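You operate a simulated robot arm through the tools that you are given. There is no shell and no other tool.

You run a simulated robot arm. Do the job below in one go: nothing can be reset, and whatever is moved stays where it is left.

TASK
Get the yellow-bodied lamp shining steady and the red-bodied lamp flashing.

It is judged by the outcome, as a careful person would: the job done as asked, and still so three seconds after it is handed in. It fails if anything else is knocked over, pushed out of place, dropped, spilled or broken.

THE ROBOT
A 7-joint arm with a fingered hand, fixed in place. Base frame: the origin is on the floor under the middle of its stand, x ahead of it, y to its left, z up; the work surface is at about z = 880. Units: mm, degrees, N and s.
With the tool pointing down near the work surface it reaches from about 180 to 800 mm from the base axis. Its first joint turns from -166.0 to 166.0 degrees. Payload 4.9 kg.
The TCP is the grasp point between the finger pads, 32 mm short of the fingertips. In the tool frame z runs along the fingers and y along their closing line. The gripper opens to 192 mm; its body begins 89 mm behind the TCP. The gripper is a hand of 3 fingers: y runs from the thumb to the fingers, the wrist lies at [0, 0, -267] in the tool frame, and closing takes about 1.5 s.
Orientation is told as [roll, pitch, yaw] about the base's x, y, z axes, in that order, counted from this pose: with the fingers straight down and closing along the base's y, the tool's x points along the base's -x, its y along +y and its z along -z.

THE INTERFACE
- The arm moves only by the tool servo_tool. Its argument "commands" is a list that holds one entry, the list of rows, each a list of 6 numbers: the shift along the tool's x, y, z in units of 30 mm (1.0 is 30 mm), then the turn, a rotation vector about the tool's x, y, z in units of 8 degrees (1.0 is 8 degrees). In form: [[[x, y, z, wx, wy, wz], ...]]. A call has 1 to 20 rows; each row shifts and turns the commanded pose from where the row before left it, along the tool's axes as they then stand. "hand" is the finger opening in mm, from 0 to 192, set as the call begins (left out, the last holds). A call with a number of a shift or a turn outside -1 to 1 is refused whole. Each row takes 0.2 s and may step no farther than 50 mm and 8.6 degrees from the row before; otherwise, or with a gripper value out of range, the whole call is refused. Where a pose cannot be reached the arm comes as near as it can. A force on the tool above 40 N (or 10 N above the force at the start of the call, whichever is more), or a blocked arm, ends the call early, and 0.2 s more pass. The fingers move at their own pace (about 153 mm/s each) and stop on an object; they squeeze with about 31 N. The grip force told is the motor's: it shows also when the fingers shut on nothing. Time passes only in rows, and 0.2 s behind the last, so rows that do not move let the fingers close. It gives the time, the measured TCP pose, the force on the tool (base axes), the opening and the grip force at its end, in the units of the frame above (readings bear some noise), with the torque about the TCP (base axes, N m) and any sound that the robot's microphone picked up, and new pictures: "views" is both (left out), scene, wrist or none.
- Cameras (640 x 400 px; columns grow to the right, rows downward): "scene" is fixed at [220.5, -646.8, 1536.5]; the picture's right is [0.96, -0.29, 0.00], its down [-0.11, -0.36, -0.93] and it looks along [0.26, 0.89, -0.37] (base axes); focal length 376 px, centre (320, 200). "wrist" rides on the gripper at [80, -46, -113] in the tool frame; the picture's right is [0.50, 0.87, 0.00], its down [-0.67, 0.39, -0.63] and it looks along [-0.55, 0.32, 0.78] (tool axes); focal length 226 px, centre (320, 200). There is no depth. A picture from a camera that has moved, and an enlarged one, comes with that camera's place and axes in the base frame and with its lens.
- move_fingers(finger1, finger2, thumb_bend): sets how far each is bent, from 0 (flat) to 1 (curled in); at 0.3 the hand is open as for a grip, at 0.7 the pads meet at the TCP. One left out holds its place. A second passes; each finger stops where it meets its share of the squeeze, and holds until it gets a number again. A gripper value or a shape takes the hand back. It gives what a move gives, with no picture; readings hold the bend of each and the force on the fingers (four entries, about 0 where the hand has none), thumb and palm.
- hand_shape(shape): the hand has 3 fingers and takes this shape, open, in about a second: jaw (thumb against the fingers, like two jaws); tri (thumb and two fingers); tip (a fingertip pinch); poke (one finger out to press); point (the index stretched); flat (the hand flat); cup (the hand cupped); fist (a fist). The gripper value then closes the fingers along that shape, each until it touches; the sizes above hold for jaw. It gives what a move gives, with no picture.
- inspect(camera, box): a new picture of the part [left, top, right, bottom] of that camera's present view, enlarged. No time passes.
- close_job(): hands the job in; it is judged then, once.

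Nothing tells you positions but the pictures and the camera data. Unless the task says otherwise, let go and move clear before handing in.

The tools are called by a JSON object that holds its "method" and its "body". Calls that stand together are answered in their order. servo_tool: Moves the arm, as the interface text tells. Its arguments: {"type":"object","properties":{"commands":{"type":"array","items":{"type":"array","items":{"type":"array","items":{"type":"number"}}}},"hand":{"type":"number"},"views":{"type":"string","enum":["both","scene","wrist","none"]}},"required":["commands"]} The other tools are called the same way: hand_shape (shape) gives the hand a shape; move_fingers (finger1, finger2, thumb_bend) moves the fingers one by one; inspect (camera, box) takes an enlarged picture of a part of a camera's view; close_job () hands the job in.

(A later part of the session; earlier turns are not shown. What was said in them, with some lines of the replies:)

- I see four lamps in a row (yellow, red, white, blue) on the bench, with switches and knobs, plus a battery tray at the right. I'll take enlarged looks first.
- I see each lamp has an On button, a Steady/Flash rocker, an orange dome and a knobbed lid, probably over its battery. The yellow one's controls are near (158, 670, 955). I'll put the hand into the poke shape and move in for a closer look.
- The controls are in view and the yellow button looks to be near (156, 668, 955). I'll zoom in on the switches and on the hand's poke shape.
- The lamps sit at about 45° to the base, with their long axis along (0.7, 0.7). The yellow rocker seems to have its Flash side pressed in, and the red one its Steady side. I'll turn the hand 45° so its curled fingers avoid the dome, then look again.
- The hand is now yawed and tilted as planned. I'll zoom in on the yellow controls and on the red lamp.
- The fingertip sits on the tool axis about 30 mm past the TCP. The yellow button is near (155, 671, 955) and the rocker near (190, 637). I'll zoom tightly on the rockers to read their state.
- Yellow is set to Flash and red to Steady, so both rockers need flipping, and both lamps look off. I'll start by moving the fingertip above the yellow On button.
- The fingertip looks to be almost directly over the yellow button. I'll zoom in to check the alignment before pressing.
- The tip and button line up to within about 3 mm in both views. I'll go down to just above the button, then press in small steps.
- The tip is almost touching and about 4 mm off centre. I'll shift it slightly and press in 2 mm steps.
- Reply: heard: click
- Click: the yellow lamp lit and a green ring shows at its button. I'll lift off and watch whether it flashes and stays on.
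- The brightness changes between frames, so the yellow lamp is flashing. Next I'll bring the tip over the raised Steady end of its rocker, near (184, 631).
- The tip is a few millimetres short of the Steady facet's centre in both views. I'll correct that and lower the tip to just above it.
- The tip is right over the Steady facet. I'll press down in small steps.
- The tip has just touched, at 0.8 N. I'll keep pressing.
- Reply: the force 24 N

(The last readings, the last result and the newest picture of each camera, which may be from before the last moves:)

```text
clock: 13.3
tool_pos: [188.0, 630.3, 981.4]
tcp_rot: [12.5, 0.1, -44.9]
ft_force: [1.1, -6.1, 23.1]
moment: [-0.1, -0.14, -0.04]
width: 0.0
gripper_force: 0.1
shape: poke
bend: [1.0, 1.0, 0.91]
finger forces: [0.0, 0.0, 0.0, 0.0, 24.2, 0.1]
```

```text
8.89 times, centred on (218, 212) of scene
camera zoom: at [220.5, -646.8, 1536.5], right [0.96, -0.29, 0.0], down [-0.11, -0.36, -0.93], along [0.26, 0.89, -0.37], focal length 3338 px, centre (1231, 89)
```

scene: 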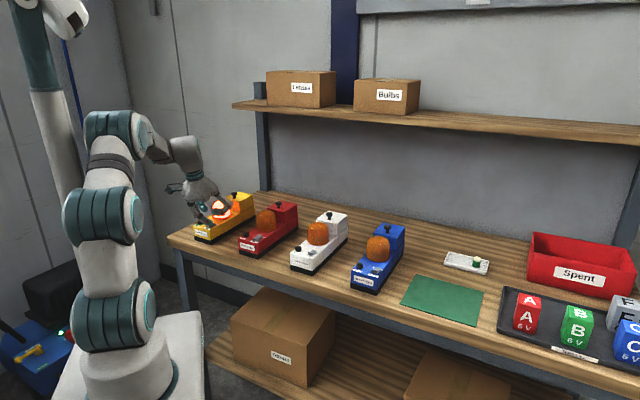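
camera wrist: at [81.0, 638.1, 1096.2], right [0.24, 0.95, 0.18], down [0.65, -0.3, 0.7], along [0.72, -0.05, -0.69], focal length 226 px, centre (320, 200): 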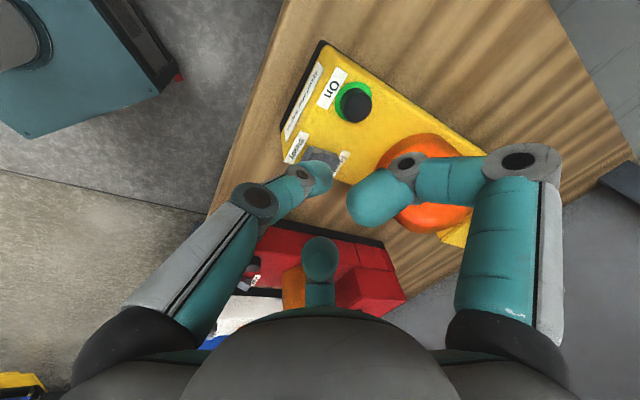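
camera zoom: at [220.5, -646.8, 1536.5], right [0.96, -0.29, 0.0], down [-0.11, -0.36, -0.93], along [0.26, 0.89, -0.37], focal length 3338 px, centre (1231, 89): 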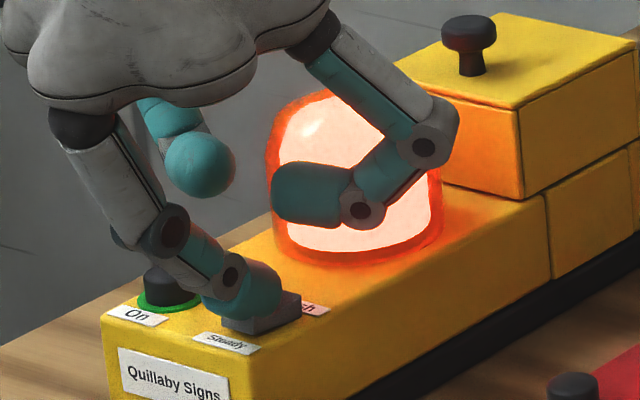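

There was 23 N with no click, so the tip is probably wedged in the rocker's valley. I'll lift, shift about 8 mm toward the outer Steady edge, and press again.

{"method": "servo_tool", "body": {"commands": [[[0, 0.0693, -0.326, 0, 0, 0], [0, 0.0347, -0.163, 0, 0, 0], [0, -0.263, -0.056, 0, 0, 0]]]}}

{"method": "inspect", "body": {"camera": "scene", "box": [190, 190, 245, 235]}}

{"method": "inspect", "body": {"camera": "wrist", "box": [270, 100, 370, 220]}}

```text
clock: 14.1
tool_pos: [179.8, 623.5, 991.2]
tcp_rot: [11.9, -0.1, -44.9]
ft_force: [0.3, 0.3, 0.1]
moment: [0.01, 0.01, 0.03]
width: 0.2
gripper_force: 0.1
shape: poke
bend: [1.0, 1.0, 0.91]
finger forces: [0.0, 0.0, 0.1, 0.1, 0.0, 0.0]
camera wrist: at [75.3, 632.9, 1091.9], right [0.24, 0.95, 0.18], down [0.65, -0.3, 0.7], along [0.72, -0.05, -0.69], focal length 226 px, centre (320, 200)
```

scene: 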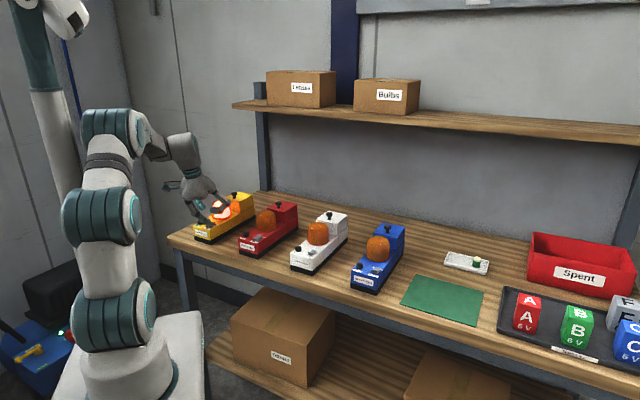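
wrist: 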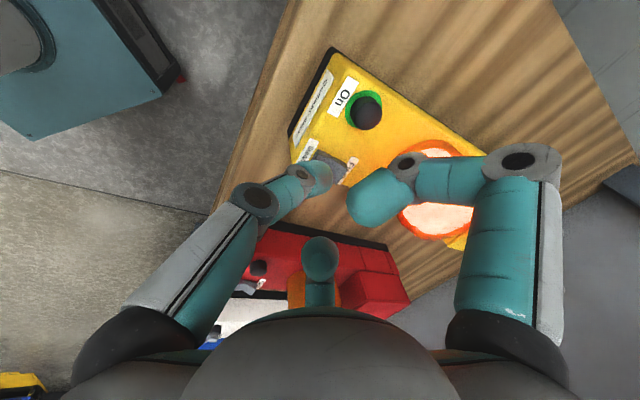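

```text
8.89 times, centred on (218, 212) of scene
camera zoom: at [220.5, -646.8, 1536.5], right [0.96, -0.29, 0.0], down [-0.11, -0.36, -0.93], along [0.26, 0.89, -0.37], focal length 3338 px, centre (1231, 89)
```

zoom: 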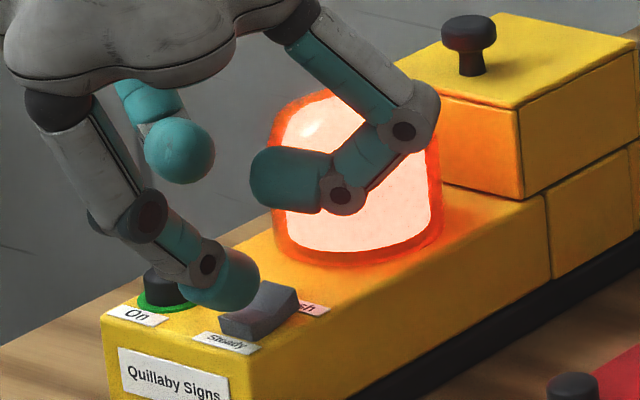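

```text
3.33 times, centred on (320, 160) of wrist
camera zoom: at [75.3, 632.9, 1091.9], right [0.24, 0.95, 0.18], down [0.65, -0.3, 0.7], along [0.72, -0.05, -0.69], focal length 754 px, centre (320, 333)
```

zoom: 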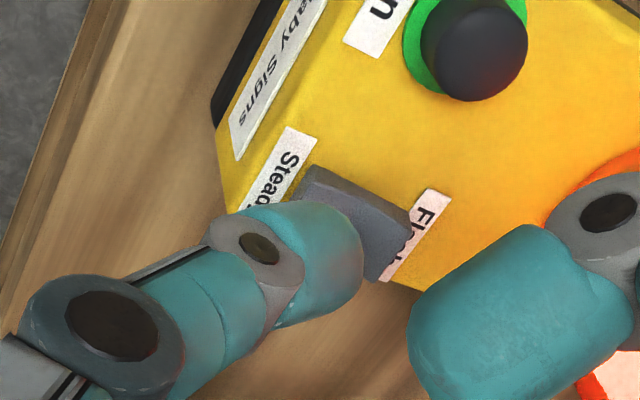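

The rocker now seems to have its Flash end raised, so it may already have flipped. I'll lift clear and watch the yellow lamp over time.

{"method": "servo_tool", "body": {"commands": [[[0, 0.1386, -0.652, 0, 0, 0], [0, 0.1386, -0.652, 0, 0, 0], [0, 0.1386, -0.652, 0, 0, 0]]], "views": "scene"}}

{"method": "inspect", "body": {"camera": "scene", "box": [190, 190, 245, 235]}}

{"method": "servo_tool", "body": {"commands": [[[0, 0, 0, 0, 0, 0]]], "views": "scene"}}

{"method": "servo_tool", "body": {"commands": [[[0, 0, 0, 0, 0, 0]]], "views": "scene"}}

{"method": "servo_tool", "body": {"commands": [[[0, 0, 0, 0, 0, 0]]], "views": "scene"}}

{"method": "inspect", "body": {"camera": "scene", "box": [190, 190, 245, 235]}}

```text
clock: 14.9
tool_pos: [180.1, 625.2, 1053.9]
tcp_rot: [12.0, 0.0, -44.9]
ft_force: [-0.2, -0.3, 0.7]
moment: [0.02, -0.03, 0.01]
width: 0.1
gripper_force: 0.1
shape: poke
bend: [1.0, 1.0, 0.91]
finger forces: [0.0, 0.0, 0.0, 0.0, 0.0, 0.0]
```

scene: 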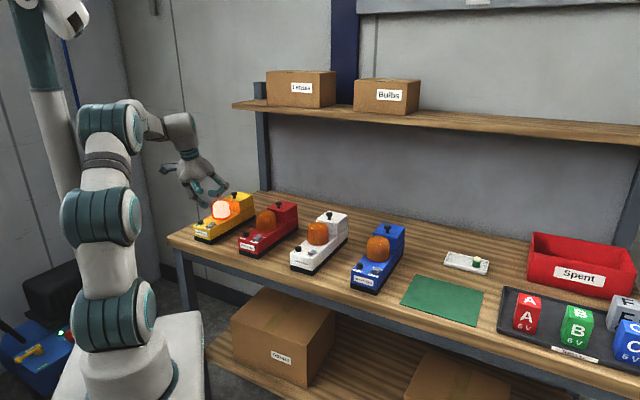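

```text
8.89 times, centred on (218, 212) of scene
camera zoom: at [220.5, -646.8, 1536.5], right [0.96, -0.29, 0.0], down [-0.11, -0.36, -0.93], along [0.26, 0.89, -0.37], focal length 3338 px, centre (1231, 89)
```

zoom: 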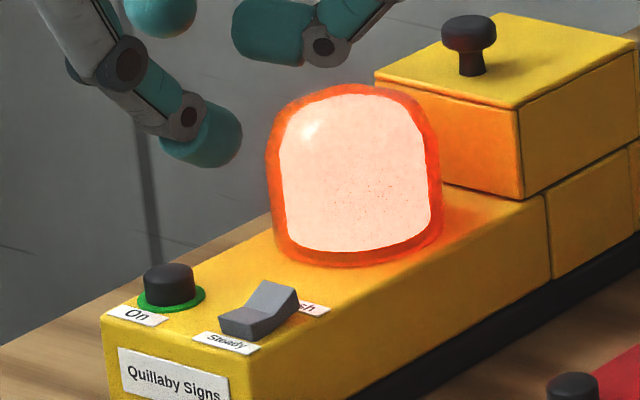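

```text
clock: 15.3
tool_pos: [181.7, 624.2, 1052.9]
tcp_rot: [12.0, 0.0, -45.1]
ft_force: [0.2, 0.5, -0.6]
moment: [0.02, -0.03, -0.01]
width: 0.0
gripper_force: 0.0
shape: poke
bend: [1.0, 1.0, 0.91]
finger forces: [0.0, 0.0, 0.0, 0.0, 0.1, 0.0]
```

scene: 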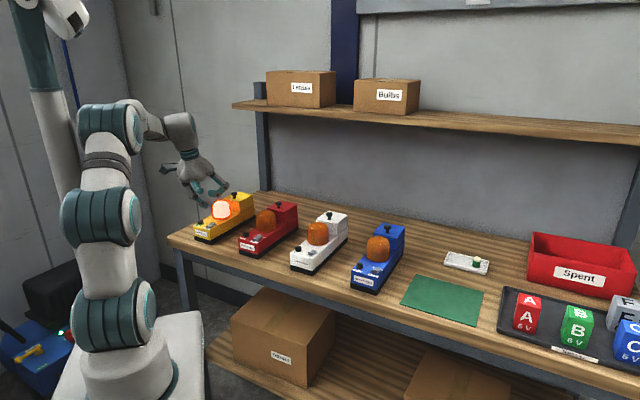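

```text
clock: 15.7
tool_pos: [180.0, 625.6, 1053.3]
tcp_rot: [12.0, 0.0, -45.0]
ft_force: [0.1, 0.3, 0.3]
moment: [0.01, -0.02, 0.03]
width: 0.0
gripper_force: 0.2
shape: poke
bend: [1.0, 1.0, 0.91]
finger forces: [0.1, 0.0, 0.0, 0.1, 0.2, 0.0]
```

scene: 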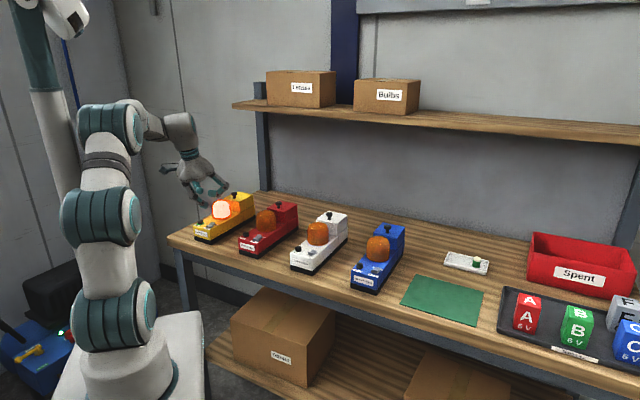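

```text
clock: 16.1
tool_pos: [180.5, 624.7, 1054.2]
tcp_rot: [12.0, 0.0, -44.9]
ft_force: [-0.7, 0.1, -0.2]
moment: [-0.02, 0.01, 0.01]
width: 0.0
gripper_force: 0.1
shape: poke
bend: [1.0, 1.0, 0.91]
finger forces: [0.1, 0.0, 0.0, 0.1, 0.0, 0.1]
```

scene: 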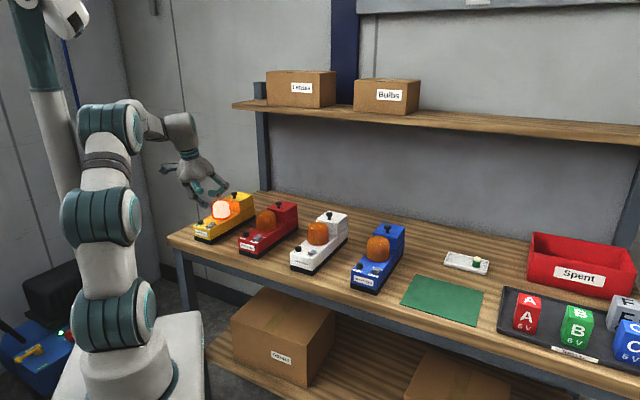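

```text
8.89 times, centred on (218, 212) of scene
camera zoom: at [220.5, -646.8, 1536.5], right [0.96, -0.29, 0.0], down [-0.11, -0.36, -0.93], along [0.26, 0.89, -0.37], focal length 3338 px, centre (1231, 89)
```

zoom: 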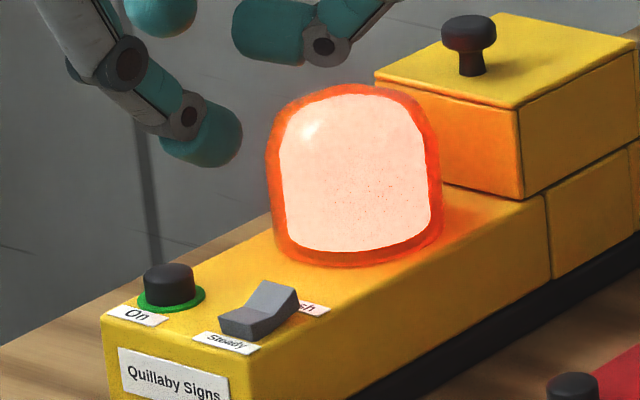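

Yellow is steady: four frames at the same brightness and its rocker on Steady. Now I'll go up and over to the red lamp for a close look.

{"method": "servo_tool", "body": {"commands": [[[0, 0.2, -0.94, 0, 0, 0], [-0.843, 0.103, -0.023, 0, 0, 0], [-0.843, 0.103, -0.023, 0, 0, 0], [-0.843, 0.103, -0.023, 0, 0, 0], [-0.843, 0.103, -0.023, 0, 0, 0], [-0.843, 0.103, -0.023, 0, 0, 0], [-0.843, 0.103, -0.023, 0, 0, 0]]]}}

{"method": "inspect", "body": {"camera": "wrist", "box": [250, 30, 390, 200]}}

{"method": "inspect", "body": {"camera": "scene", "box": [220, 180, 310, 260]}}

```text
clock: 17.7
tool_pos: [300.7, 529.2, 1088.5]
tcp_rot: [12.0, -0.1, -44.9]
ft_force: [-0.2, 0.2, -0.1]
moment: [0.02, 0.03, -0.04]
width: 0.2
gripper_force: 0.1
shape: poke
bend: [1.0, 1.0, 0.91]
finger forces: [0.1, 0.0, 0.0, 0.0, 0.0, 0.0]
camera wrist: at [195.7, 539.2, 1188.8], right [0.24, 0.95, 0.18], down [0.65, -0.3, 0.7], along [0.72, -0.05, -0.69], focal length 226 px, centre (320, 200)
```

scene: 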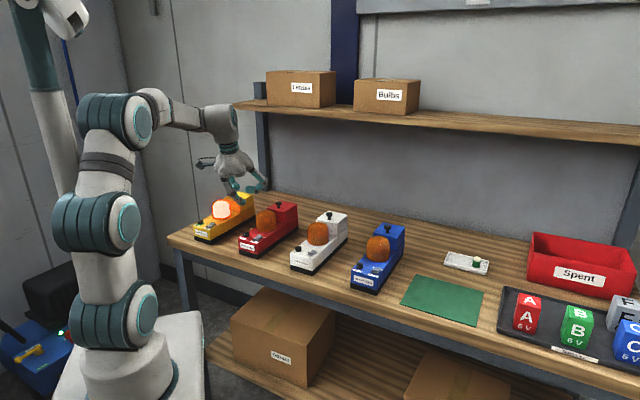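
wrist: 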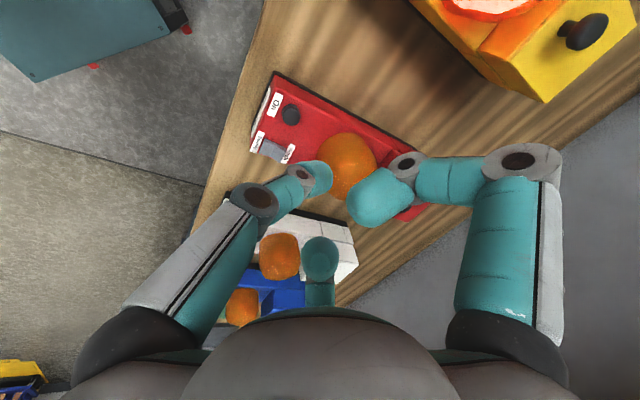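

```text
2.35 times, centred on (320, 115) of wrist
camera zoom: at [195.7, 539.2, 1188.8], right [0.24, 0.95, 0.18], down [0.65, -0.3, 0.7], along [0.72, -0.05, -0.69], focal length 532 px, centre (320, 400)
```

zoom: 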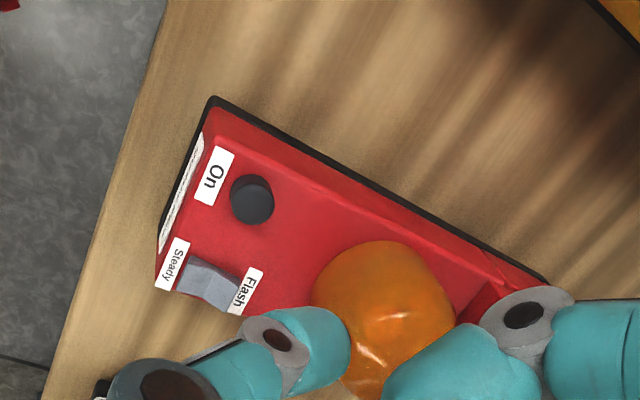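

```text
5.00 times, centred on (265, 220) of scene
camera zoom: at [220.5, -646.8, 1536.5], right [0.96, -0.29, 0.0], down [-0.11, -0.36, -0.93], along [0.26, 0.89, -0.37], focal length 1878 px, centre (595, 100)
```

zoom: 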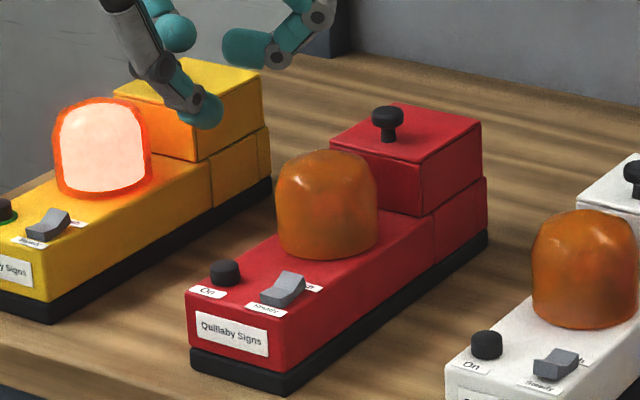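

The red button is near (305, 524, 953) and the red rocker's centre is near (338, 490). I'll bring the tip above the red On button.

{"method": "servo_tool", "body": {"commands": [[[-0.115, -0.211, 0.914, 0, 0, 0], [-0.115, -0.211, 0.914, 0, 0, 0], [-0.115, -0.211, 0.914, 0, 0, 0]]]}}

{"method": "inspect", "body": {"camera": "wrist", "box": [270, 100, 370, 220]}}

{"method": "inspect", "body": {"camera": "scene", "box": [230, 200, 285, 245]}}

```text
clock: 18.5
tool_pos: [307.7, 521.9, 1005.6]
tcp_rot: [12.0, 0.0, -45.0]
ft_force: [1.3, 0.5, 0.7]
moment: [-0.02, -0.01, -0.01]
width: 0.0
gripper_force: 0.0
shape: poke
bend: [1.0, 1.0, 0.91]
finger forces: [0.1, 0.1, 0.0, 0.0, 0.0, 0.1]
camera wrist: at [203.4, 530.4, 1105.5], right [0.24, 0.95, 0.18], down [0.65, -0.3, 0.7], along [0.72, -0.05, -0.69], focal length 226 px, centre (320, 200)
```

scene: 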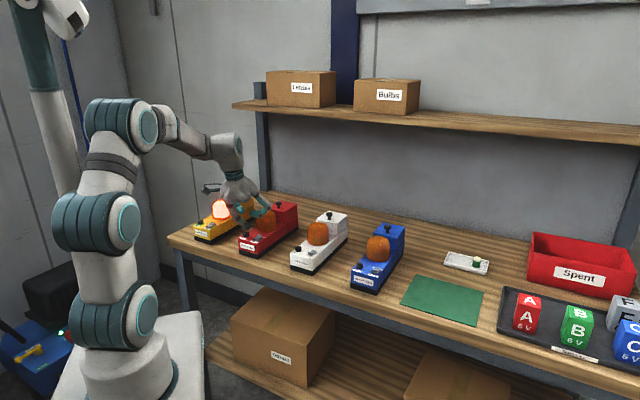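
wrist: 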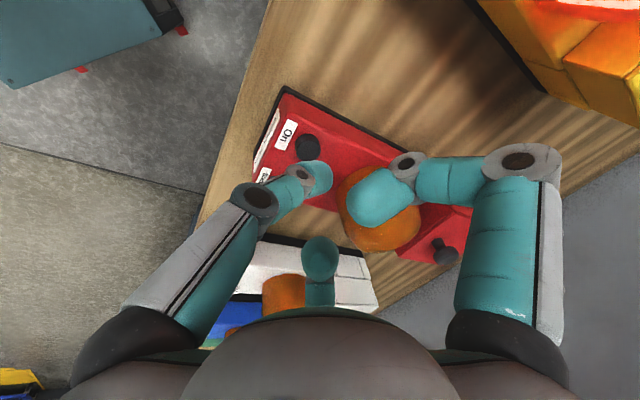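

```text
3.33 times, centred on (320, 160) of wrist
camera zoom: at [203.4, 530.4, 1105.5], right [0.24, 0.95, 0.18], down [0.65, -0.3, 0.7], along [0.72, -0.05, -0.69], focal length 754 px, centre (320, 333)
```

zoom: 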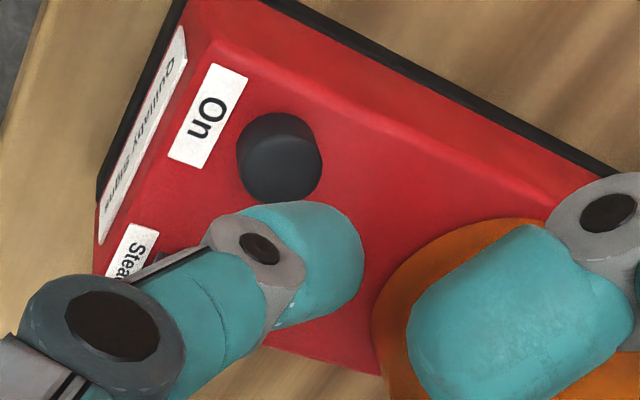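

```text
8.89 times, centred on (258, 222) of scene
camera zoom: at [220.5, -646.8, 1536.5], right [0.96, -0.29, 0.0], down [-0.11, -0.36, -0.93], along [0.26, 0.89, -0.37], focal length 3338 px, centre (876, 0)
```

zoom: 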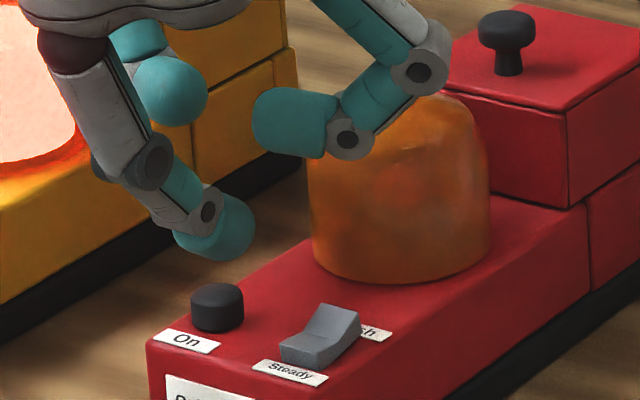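

The tip should shift about 4 mm to centre on the red button. I'll do that, then press down in small steps.

{"method": "servo_tool", "body": {"commands": [[[0.118, -0.069, -0.015, 0, 0, 0], [0, -0.097, 0.456, 0, 0, 0], [0, -0.0139, 0.0652, 0, 0, 0], [0, -0.0139, 0.0652, 0, 0, 0], [0, -0.0139, 0.0652, 0, 0, 0], [0, -0.0139, 0.0652, 0, 0, 0]]], "views": "scene"}}

{"method": "inspect", "body": {"camera": "scene", "box": [230, 200, 285, 245]}}

```text
clock: 19.9
tool_pos: [302.9, 521.2, 983.3]
tcp_rot: [12.0, 0.0, -45.0]
ft_force: [0.9, 0.5, 3.6]
moment: [-0.01, -0.05, -0.02]
width: 0.2
gripper_force: 0.1
shape: poke
bend: [1.0, 1.0, 0.91]
finger forces: [0.1, 0.0, 0.0, 0.1, 3.6, 0.1]
heard: click
```

scene: 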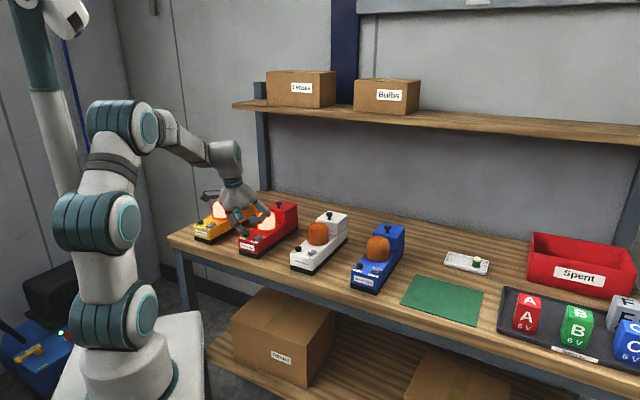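

```text
8.89 times, centred on (258, 222) of scene
camera zoom: at [220.5, -646.8, 1536.5], right [0.96, -0.29, 0.0], down [-0.11, -0.36, -0.93], along [0.26, 0.89, -0.37], focal length 3338 px, centre (876, 0)
```

zoom: 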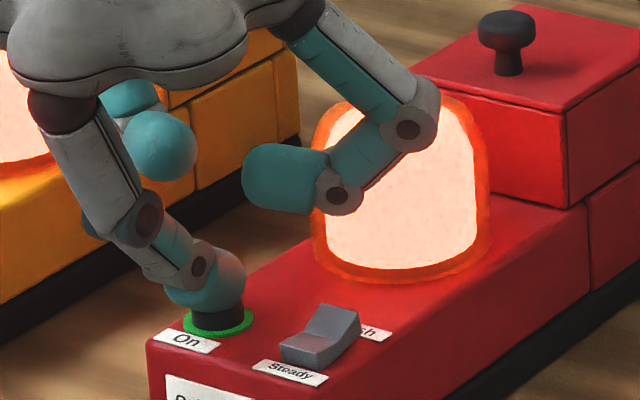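

Click: the red lamp is lit and shining steady. I'll lift, move to above the Flash end of its rocker, and turn the hand a little for more clearance from the dome.

{"method": "servo_tool", "body": {"commands": [[[0, 0.139, -0.652, 0, 0, 0], [0, 0.139, -0.652, 0, 0, 0], [-0.815, 0.167, 0.035, 0, 0, 0], [-0.815, 0.167, 0.035, 0, 0, 0], [0, 0, 0, 0, 0, -0.75], [0, 0, 0, 0, 0, -0.75], [0, 0, 0, 0, 0, -0.75]]]}}

{"method": "inspect", "body": {"camera": "wrist", "box": [260, 60, 380, 220]}}

{"method": "inspect", "body": {"camera": "scene", "box": [230, 190, 290, 245]}}

```text
clock: 21.5
tool_pos: [344.7, 494.3, 1022.1]
tcp_rot: [11.4, -3.7, -27.2]
ft_force: [0.4, 0.3, 0.1]
moment: [0.04, 0.04, 0.01]
width: 0.0
gripper_force: 0.0
shape: poke
bend: [1.0, 1.0, 0.91]
finger forces: [0.1, 0.0, 0.1, 0.1, 0.1, 0.0]
camera wrist: at [237.1, 475.1, 1118.4], right [-0.07, 0.99, 0.14], down [0.67, -0.06, 0.74], along [0.74, 0.14, -0.66], focal length 226 px, centre (320, 200)
```

scene: 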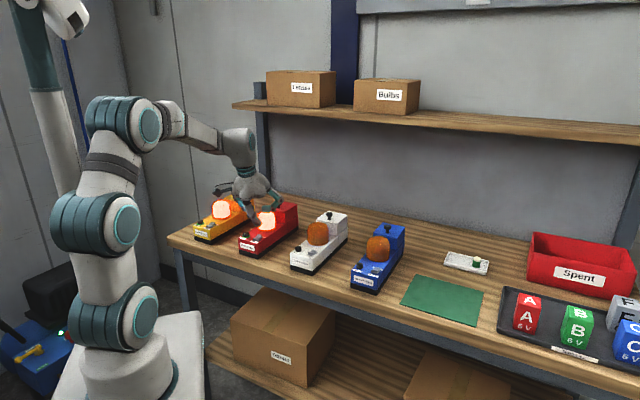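
wrist: 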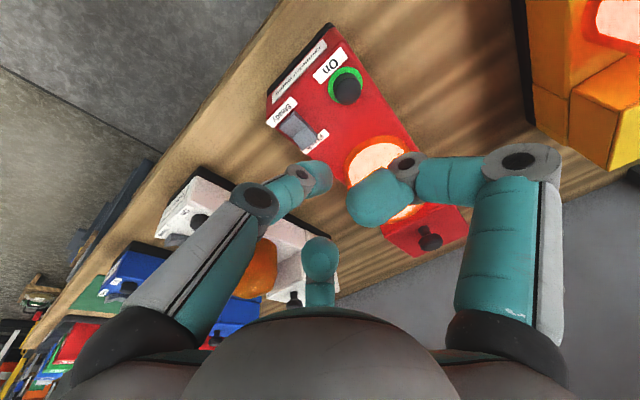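

```text
2.50 times, centred on (320, 140) of wrist
camera zoom: at [237.1, 475.1, 1118.4], right [-0.07, 0.99, 0.14], down [0.67, -0.06, 0.74], along [0.74, 0.14, -0.66], focal length 565 px, centre (320, 350)
```

zoom: 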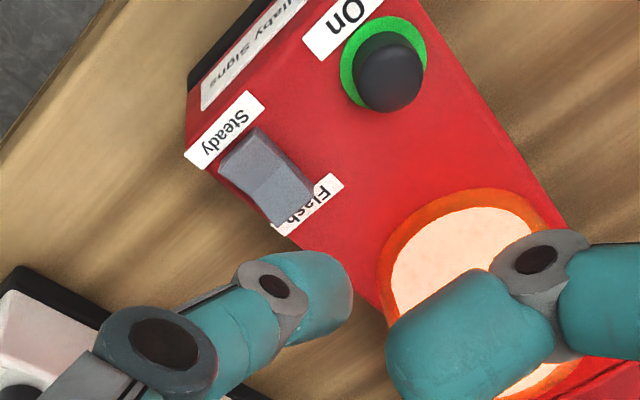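

```text
7.27 times, centred on (260, 218) of scene
camera zoom: at [220.5, -646.8, 1536.5], right [0.96, -0.29, 0.0], down [-0.11, -0.36, -0.93], along [0.26, 0.89, -0.37], focal length 2731 px, centre (756, 73)
```

zoom: 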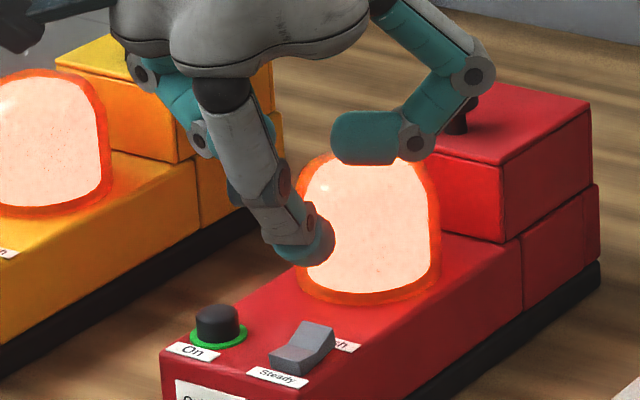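

Both lamps shine steady now. The raised Flash facet of the red rocker is near (339, 492) and the tip is almost above it, so I'll shift slightly and lower it to just over the facet.

{"method": "servo_tool", "body": {"commands": [[[0.043, -0.095, -0.022, 0, 0, 0], [0.051, -0.158, 0.782, 0, 0, 0]]]}}

{"method": "inspect", "body": {"camera": "wrist", "box": [260, 60, 380, 220]}}

{"method": "inspect", "body": {"camera": "scene", "box": [230, 190, 290, 245]}}

```text
clock: 22.1
tool_pos: [342.1, 491.7, 998.5]
tcp_rot: [11.3, -3.7, -27.3]
ft_force: [-1.0, 0.5, -0.9]
moment: [0.0, 0.01, 0.01]
width: 0.1
gripper_force: 0.0
shape: poke
bend: [1.0, 1.0, 0.91]
finger forces: [0.0, 0.0, 0.1, 0.0, 0.0, 0.0]
camera wrist: at [234.6, 472.7, 1095.6], right [-0.06, 0.99, 0.14], down [0.67, -0.06, 0.74], along [0.74, 0.14, -0.66], focal length 226 px, centre (320, 200)
```

scene: 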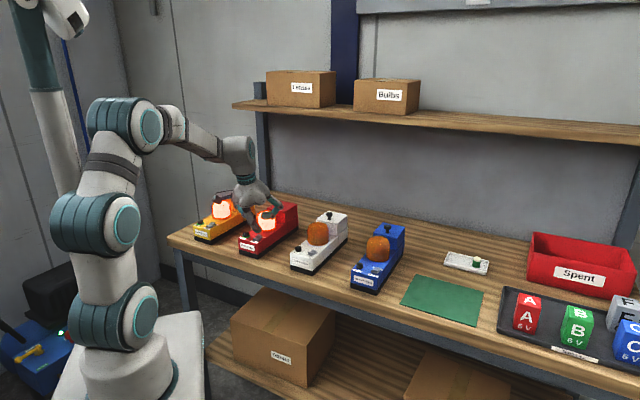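
wrist: 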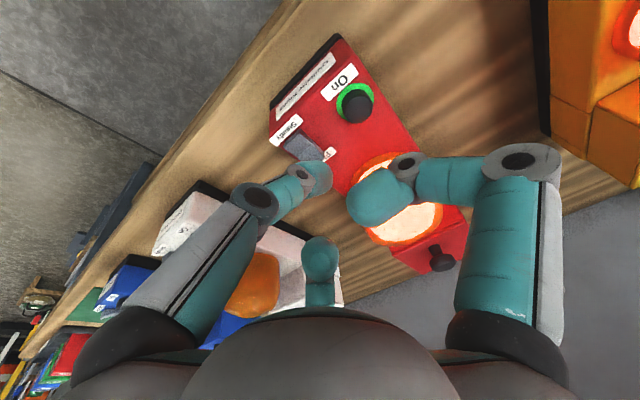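

```text
2.50 times, centred on (320, 140) of wrist
camera zoom: at [234.6, 472.7, 1095.6], right [-0.06, 0.99, 0.14], down [0.67, -0.06, 0.74], along [0.74, 0.14, -0.66], focal length 565 px, centre (320, 350)
```

zoom: 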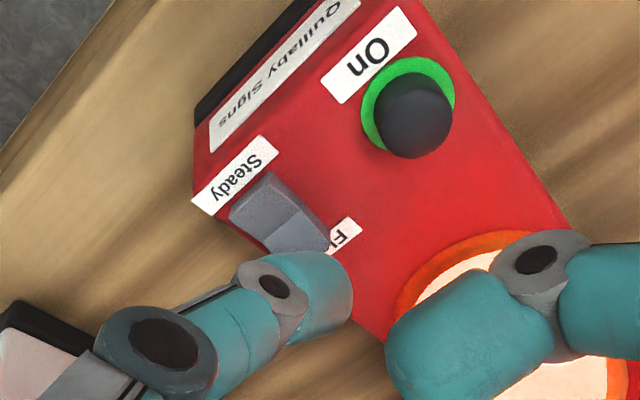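

```text
7.27 times, centred on (260, 218) of scene
camera zoom: at [220.5, -646.8, 1536.5], right [0.96, -0.29, 0.0], down [-0.11, -0.36, -0.93], along [0.26, 0.89, -0.37], focal length 2731 px, centre (756, 73)
```

zoom: 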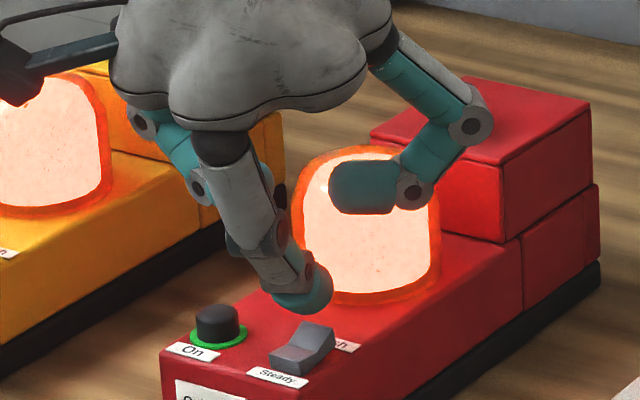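

The tip is right above the Flash facet. I'll nudge it 2 mm outward and press in 2 mm steps.

{"method": "servo_tool", "body": {"commands": [[[-0.02, 0.061, 0.014, 0, 0, 0], [0.0043, -0.0132, 0.0652, 0, 0, 0], [0.0043, -0.0132, 0.0652, 0, 0, 0], [0.0043, -0.0132, 0.0652, 0, 0, 0], [0.0043, -0.0132, 0.0652, 0, 0, 0], [0.0043, -0.0132, 0.0652, 0, 0, 0], [0.0043, -0.0132, 0.0652, 0, 0, 0]]], "views": "scene"}}

{"method": "inspect", "body": {"camera": "scene", "box": [230, 190, 290, 245]}}

```text
clock: 23.7
tool_pos: [344.2, 493.9, 985.7]
tcp_rot: [11.6, -3.7, -27.2]
ft_force: [0.1, -0.4, 0.8]
moment: [0.0, -0.02, 0.0]
width: 0.3
gripper_force: 0.1
shape: poke
bend: [1.0, 1.0, 0.91]
finger forces: [0.0, 0.0, 0.0, 0.1, 0.4, 0.0]
```

scene: 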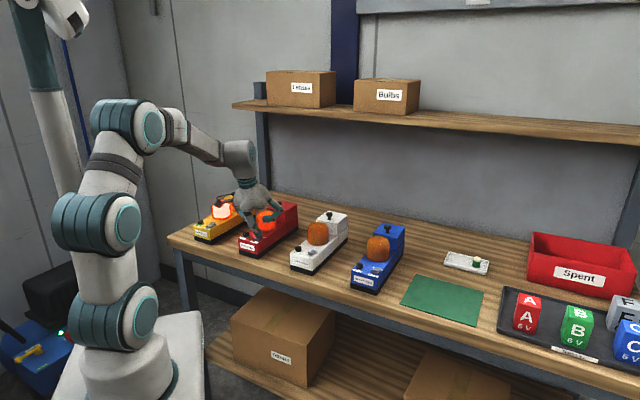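

```text
7.27 times, centred on (260, 218) of scene
camera zoom: at [220.5, -646.8, 1536.5], right [0.96, -0.29, 0.0], down [-0.11, -0.36, -0.93], along [0.26, 0.89, -0.37], focal length 2731 px, centre (756, 73)
```

zoom: 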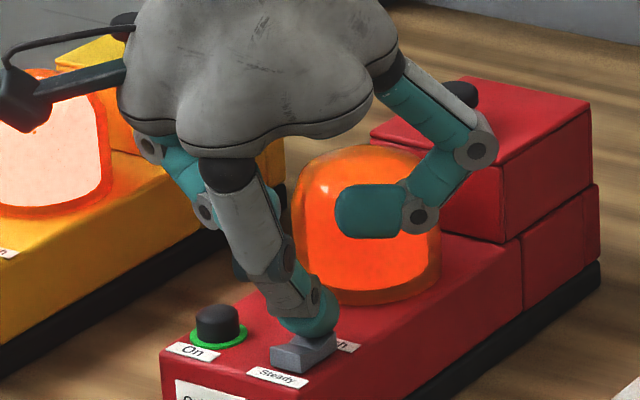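

The red rocker has flipped to Flash and the lamp's brightness dropped in this frame. I'll lift straight up and watch both lamps.

{"method": "servo_tool", "body": {"commands": [[[-0.043, 0.132, -0.652, 0, 0, 0], [-0.043, 0.132, -0.652, 0, 0, 0], [-0.043, 0.132, -0.652, 0, 0, 0], [-0.043, 0.132, -0.652, 0, 0, 0], [-0.043, 0.132, -0.652, 0, 0, 0]]], "views": "scene"}}

{"method": "inspect", "body": {"camera": "scene", "box": [185, 180, 305, 260]}}

{"method": "servo_tool", "body": {"commands": [[[0, 0, -0.5, 0, 0, 0]]], "views": "none"}}

{"method": "inspect", "body": {"camera": "scene", "box": [185, 180, 305, 260]}}

{"method": "servo_tool", "body": {"commands": [[[0, 0, -0.5, 0, 0, 0]]], "views": "none"}}

{"method": "inspect", "body": {"camera": "scene", "box": [185, 180, 305, 260]}}

{"method": "servo_tool", "body": {"commands": [[[0, 0, 0, 0, 0, 0]]], "views": "none"}}

{"method": "inspect", "body": {"camera": "scene", "box": [185, 180, 305, 260]}}

{"method": "servo_tool", "body": {"commands": [[[0, 0, 0, 0, 0, 0]]], "views": "scene"}}

{"method": "inspect", "body": {"camera": "scene", "box": [185, 180, 305, 260]}}

```text
clock: 24.9
tool_pos: [342.9, 495.3, 1086.8]
tcp_rot: [11.4, -3.7, -27.3]
ft_force: [0.1, 0.4, -0.4]
moment: [0.02, 0.02, -0.03]
width: 0.2
gripper_force: 0.1
shape: poke
bend: [1.0, 1.0, 0.91]
finger forces: [0.0, 0.0, 0.1, 0.0, 0.0, 0.1]
```

scene: 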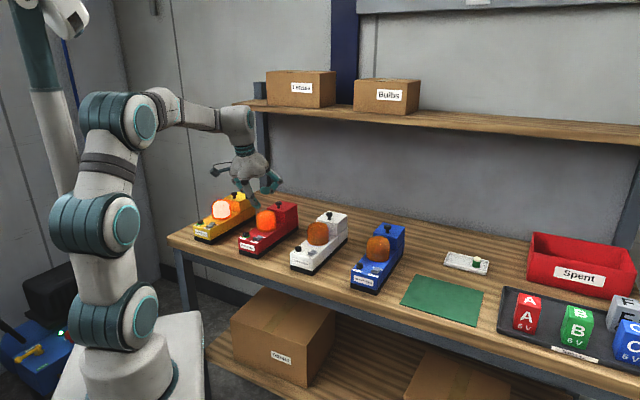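

```text
5.00 times, centred on (245, 220) of scene
camera zoom: at [220.5, -646.8, 1536.5], right [0.96, -0.29, 0.0], down [-0.11, -0.36, -0.93], along [0.26, 0.89, -0.37], focal length 1878 px, centre (695, 100)
```

zoom: 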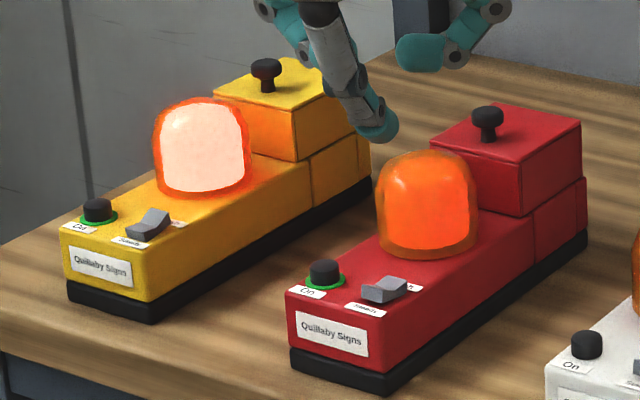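

```text
clock: 25.3
tool_pos: [340.6, 493.8, 1100.4]
tcp_rot: [11.5, -3.7, -27.2]
ft_force: [0.2, -0.4, -0.4]
moment: [-0.04, 0.0, -0.02]
width: 0.1
gripper_force: 0.1
shape: poke
bend: [1.0, 1.0, 0.91]
finger forces: [0.0, 0.1, 0.1, 0.1, 0.0, 0.1]
```

```text
5.00 times, centred on (245, 220) of scene
camera zoom: at [220.5, -646.8, 1536.5], right [0.96, -0.29, 0.0], down [-0.11, -0.36, -0.93], along [0.26, 0.89, -0.37], focal length 1878 px, centre (695, 100)
```

zoom: 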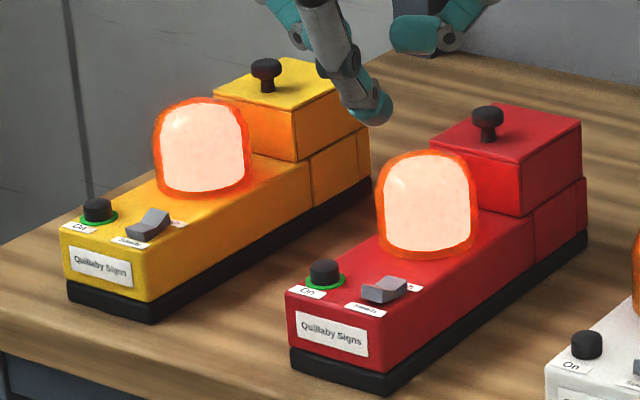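

```text
clock: 25.7
tool_pos: [339.1, 490.1, 1116.7]
tcp_rot: [11.4, -3.7, -27.4]
ft_force: [-0.2, 0.4, 0.3]
moment: [-0.01, 0.0, -0.02]
width: 0.0
gripper_force: 0.0
shape: poke
bend: [1.0, 1.0, 0.91]
finger forces: [0.0, 0.1, 0.0, 0.1, 0.0, 0.0]
```

```text
5.00 times, centred on (245, 220) of scene
camera zoom: at [220.5, -646.8, 1536.5], right [0.96, -0.29, 0.0], down [-0.11, -0.36, -0.93], along [0.26, 0.89, -0.37], focal length 1878 px, centre (695, 100)
```

zoom: 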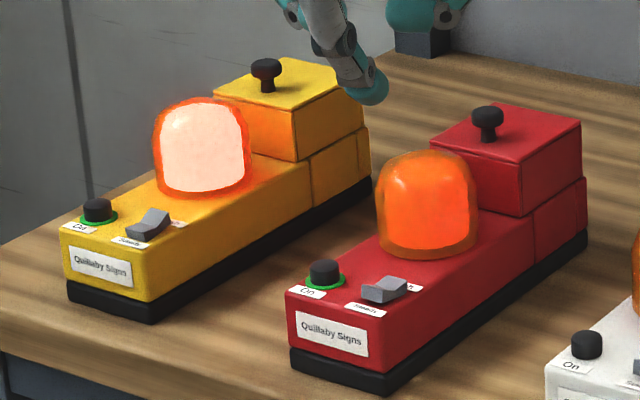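

```text
clock: 26.1
tool_pos: [337.3, 490.4, 1115.2]
tcp_rot: [11.4, -3.8, -27.3]
ft_force: [-0.6, 0.6, 1.1]
moment: [-0.01, -0.02, -0.02]
width: 0.1
gripper_force: 0.0
shape: poke
bend: [1.0, 1.0, 0.91]
finger forces: [0.0, 0.1, 0.0, 0.1, 0.1, 0.0]
```

```text
5.00 times, centred on (245, 220) of scene
camera zoom: at [220.5, -646.8, 1536.5], right [0.96, -0.29, 0.0], down [-0.11, -0.36, -0.93], along [0.26, 0.89, -0.37], focal length 1878 px, centre (695, 100)
```

zoom: 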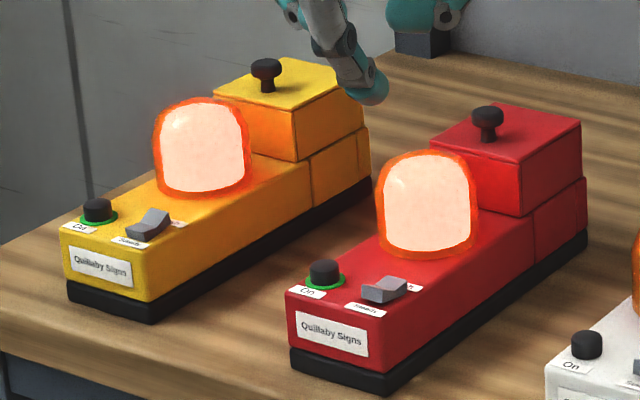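

```text
clock: 26.5
tool_pos: [338.6, 489.5, 1116.8]
tcp_rot: [11.4, -3.7, -27.3]
ft_force: [0.0, 0.7, 0.0]
moment: [-0.03, 0.0, -0.02]
width: 0.0
gripper_force: 0.1
shape: poke
bend: [1.0, 1.0, 0.91]
finger forces: [0.1, 0.0, 0.1, 0.0, 0.0, 0.1]
```

scene: 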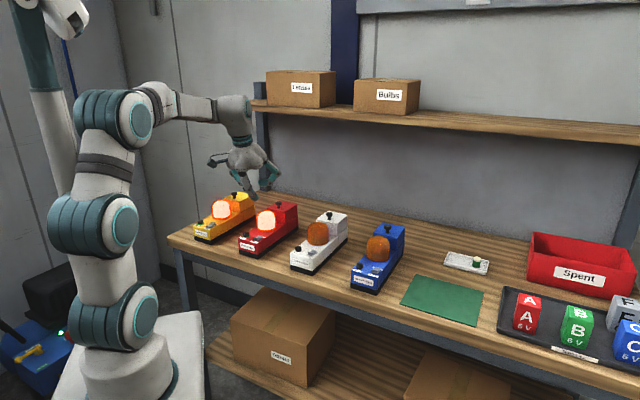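

```text
5.00 times, centred on (245, 220) of scene
camera zoom: at [220.5, -646.8, 1536.5], right [0.96, -0.29, 0.0], down [-0.11, -0.36, -0.93], along [0.26, 0.89, -0.37], focal length 1878 px, centre (695, 100)
```

zoom: 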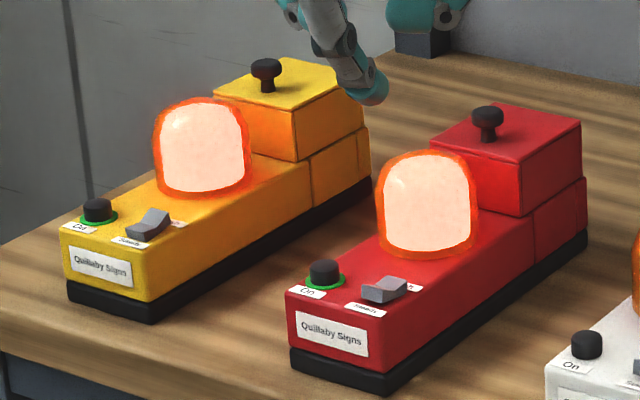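

Yellow shines steady and red alternates bright and dim. I'll move the arm further clear and watch a few more seconds, in case either lamp fades.

{"method": "servo_tool", "body": {"commands": [[[0, 0, -0.9, 0, 0, 0], [0, 0, -0.9, 0, 0, 0], [0, 0, -0.9, 0, 0, 0], [0, 0, 0, 0, 0, 0], [0, 0, 0, 0, 0, 0], [0, 0, 0, 0, 0, 0], [0, 0, 0, 0, 0, 0], [0, 0, 0, 0, 0, 0], [0, 0, 0, 0, 0, 0], [0, 0, 0, 0, 0, 0], [0, 0, 0, 0, 0, 0], [0, 0, 0, 0, 0, 0], [0, 0, 0, 0, 0, 0], [0, 0, 0, 0, 0, 0], [0, 0, 0, 0, 0, 0], [0, 0, 0, 0, 0, 0]]], "views": "none"}}

{"method": "inspect", "body": {"camera": "scene", "box": [185, 180, 425, 300]}}

{"method": "servo_tool", "body": {"commands": [[[0, 0, 0, 0, 0, 0]]], "views": "none"}}

{"method": "inspect", "body": {"camera": "scene", "box": [185, 180, 425, 300]}}

{"method": "servo_tool", "body": {"commands": [[[0, 0, 0, 0, 0, 0]]], "views": "none"}}

{"method": "inspect", "body": {"camera": "scene", "box": [185, 180, 425, 300]}}

{"method": "servo_tool", "body": {"commands": [[[0, 0, 0, 0, 0, 0]]], "views": "scene"}}

```text
clock: 29.9
tool_pos: [326.8, 477.5, 1195.6]
tcp_rot: [11.4, -3.7, -27.2]
ft_force: [-0.4, -0.2, 0.8]
moment: [0.0, 0.03, -0.03]
width: 0.0
gripper_force: 0.1
shape: poke
bend: [1.0, 1.0, 0.91]
finger forces: [0.0, 0.1, 0.0, 0.0, 0.1, 0.1]
```

```text
2.67 times, centred on (305, 240) of scene
camera zoom: at [220.5, -646.8, 1536.5], right [0.96, -0.29, 0.0], down [-0.11, -0.36, -0.93], along [0.26, 0.89, -0.37], focal length 1001 px, centre (360, 93)
```

zoom: 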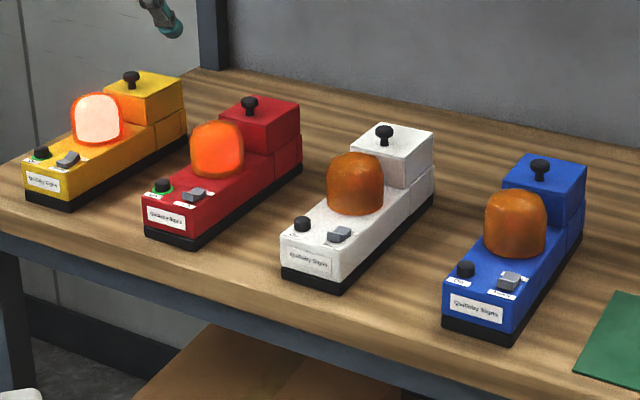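

```text
clock: 30.3
tool_pos: [325.7, 478.0, 1194.9]
tcp_rot: [11.4, -3.7, -27.3]
ft_force: [-0.2, 0.3, 0.3]
moment: [-0.02, -0.01, 0.01]
width: 0.0
gripper_force: 0.0
shape: poke
bend: [1.0, 1.0, 0.91]
finger forces: [0.0, 0.0, 0.0, 0.0, 0.0, 0.1]
```

```text
2.67 times, centred on (305, 240) of scene
camera zoom: at [220.5, -646.8, 1536.5], right [0.96, -0.29, 0.0], down [-0.11, -0.36, -0.93], along [0.26, 0.89, -0.37], focal length 1001 px, centre (360, 93)
```

zoom: 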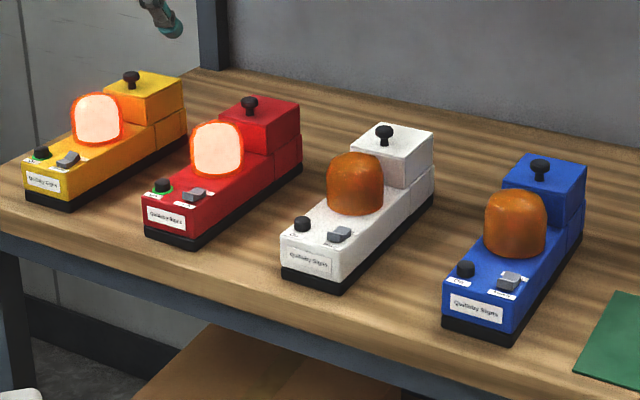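

```text
clock: 30.7
tool_pos: [325.6, 476.9, 1195.8]
tcp_rot: [11.3, -3.7, -27.4]
ft_force: [-0.4, -0.3, -1.2]
moment: [-0.01, 0.02, 0.0]
width: 0.0
gripper_force: 0.0
shape: poke
bend: [1.0, 1.0, 0.91]
finger forces: [0.1, 0.0, 0.0, 0.0, 0.1, 0.1]
```

```text
2.67 times, centred on (305, 240) of scene
camera zoom: at [220.5, -646.8, 1536.5], right [0.96, -0.29, 0.0], down [-0.11, -0.36, -0.93], along [0.26, 0.89, -0.37], focal length 1001 px, centre (360, 93)
```

zoom: 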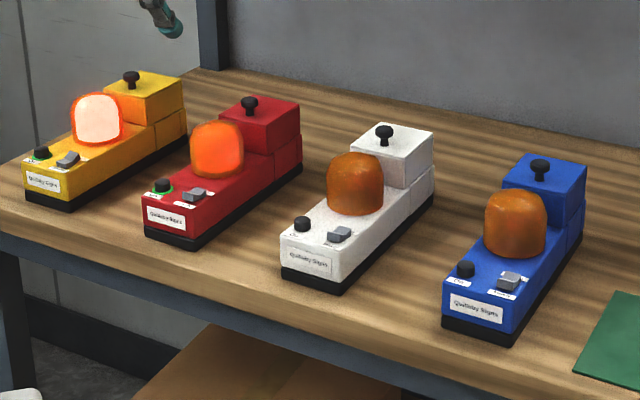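

```text
clock: 31.1
tool_pos: [325.5, 477.7, 1196.1]
tcp_rot: [11.4, -3.7, -27.3]
ft_force: [0.1, 0.3, -1.2]
moment: [-0.02, 0.0, 0.05]
width: 0.1
gripper_force: 0.0
shape: poke
bend: [1.0, 1.0, 0.91]
finger forces: [0.0, 0.0, 0.1, 0.0, 0.0, 0.0]
```

scene: 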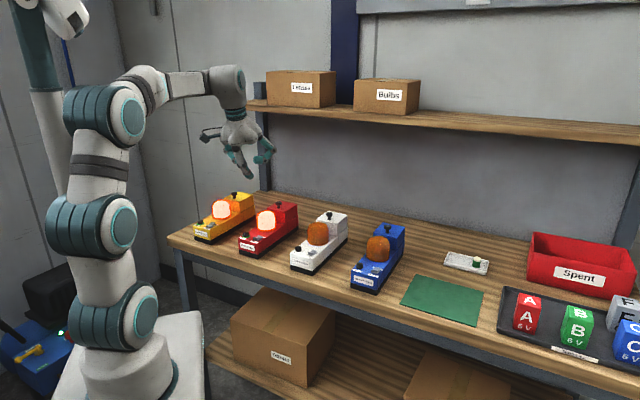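

Several seconds on, the yellow lamp still shines steady and the red lamp keeps flashing. Everything else is where it was and the arm is clear, so I'm handing the job in.

{"method": "close_job", "body": {}}

```text
The job is handed in.
```

The yellow lamp is shining steady and the red lamp is flashing, and I've handed the job in. Both started off with their rockers set the wrong way round. I pressed each lamp's On button, then set yellow's rocker to Steady and red's to Flash.

I watched for several seconds before handing in. Yellow held the same brightness throughout, and red kept alternating between bright and dim. Nothing else on the bench appears to have moved, and the arm is clear of it.
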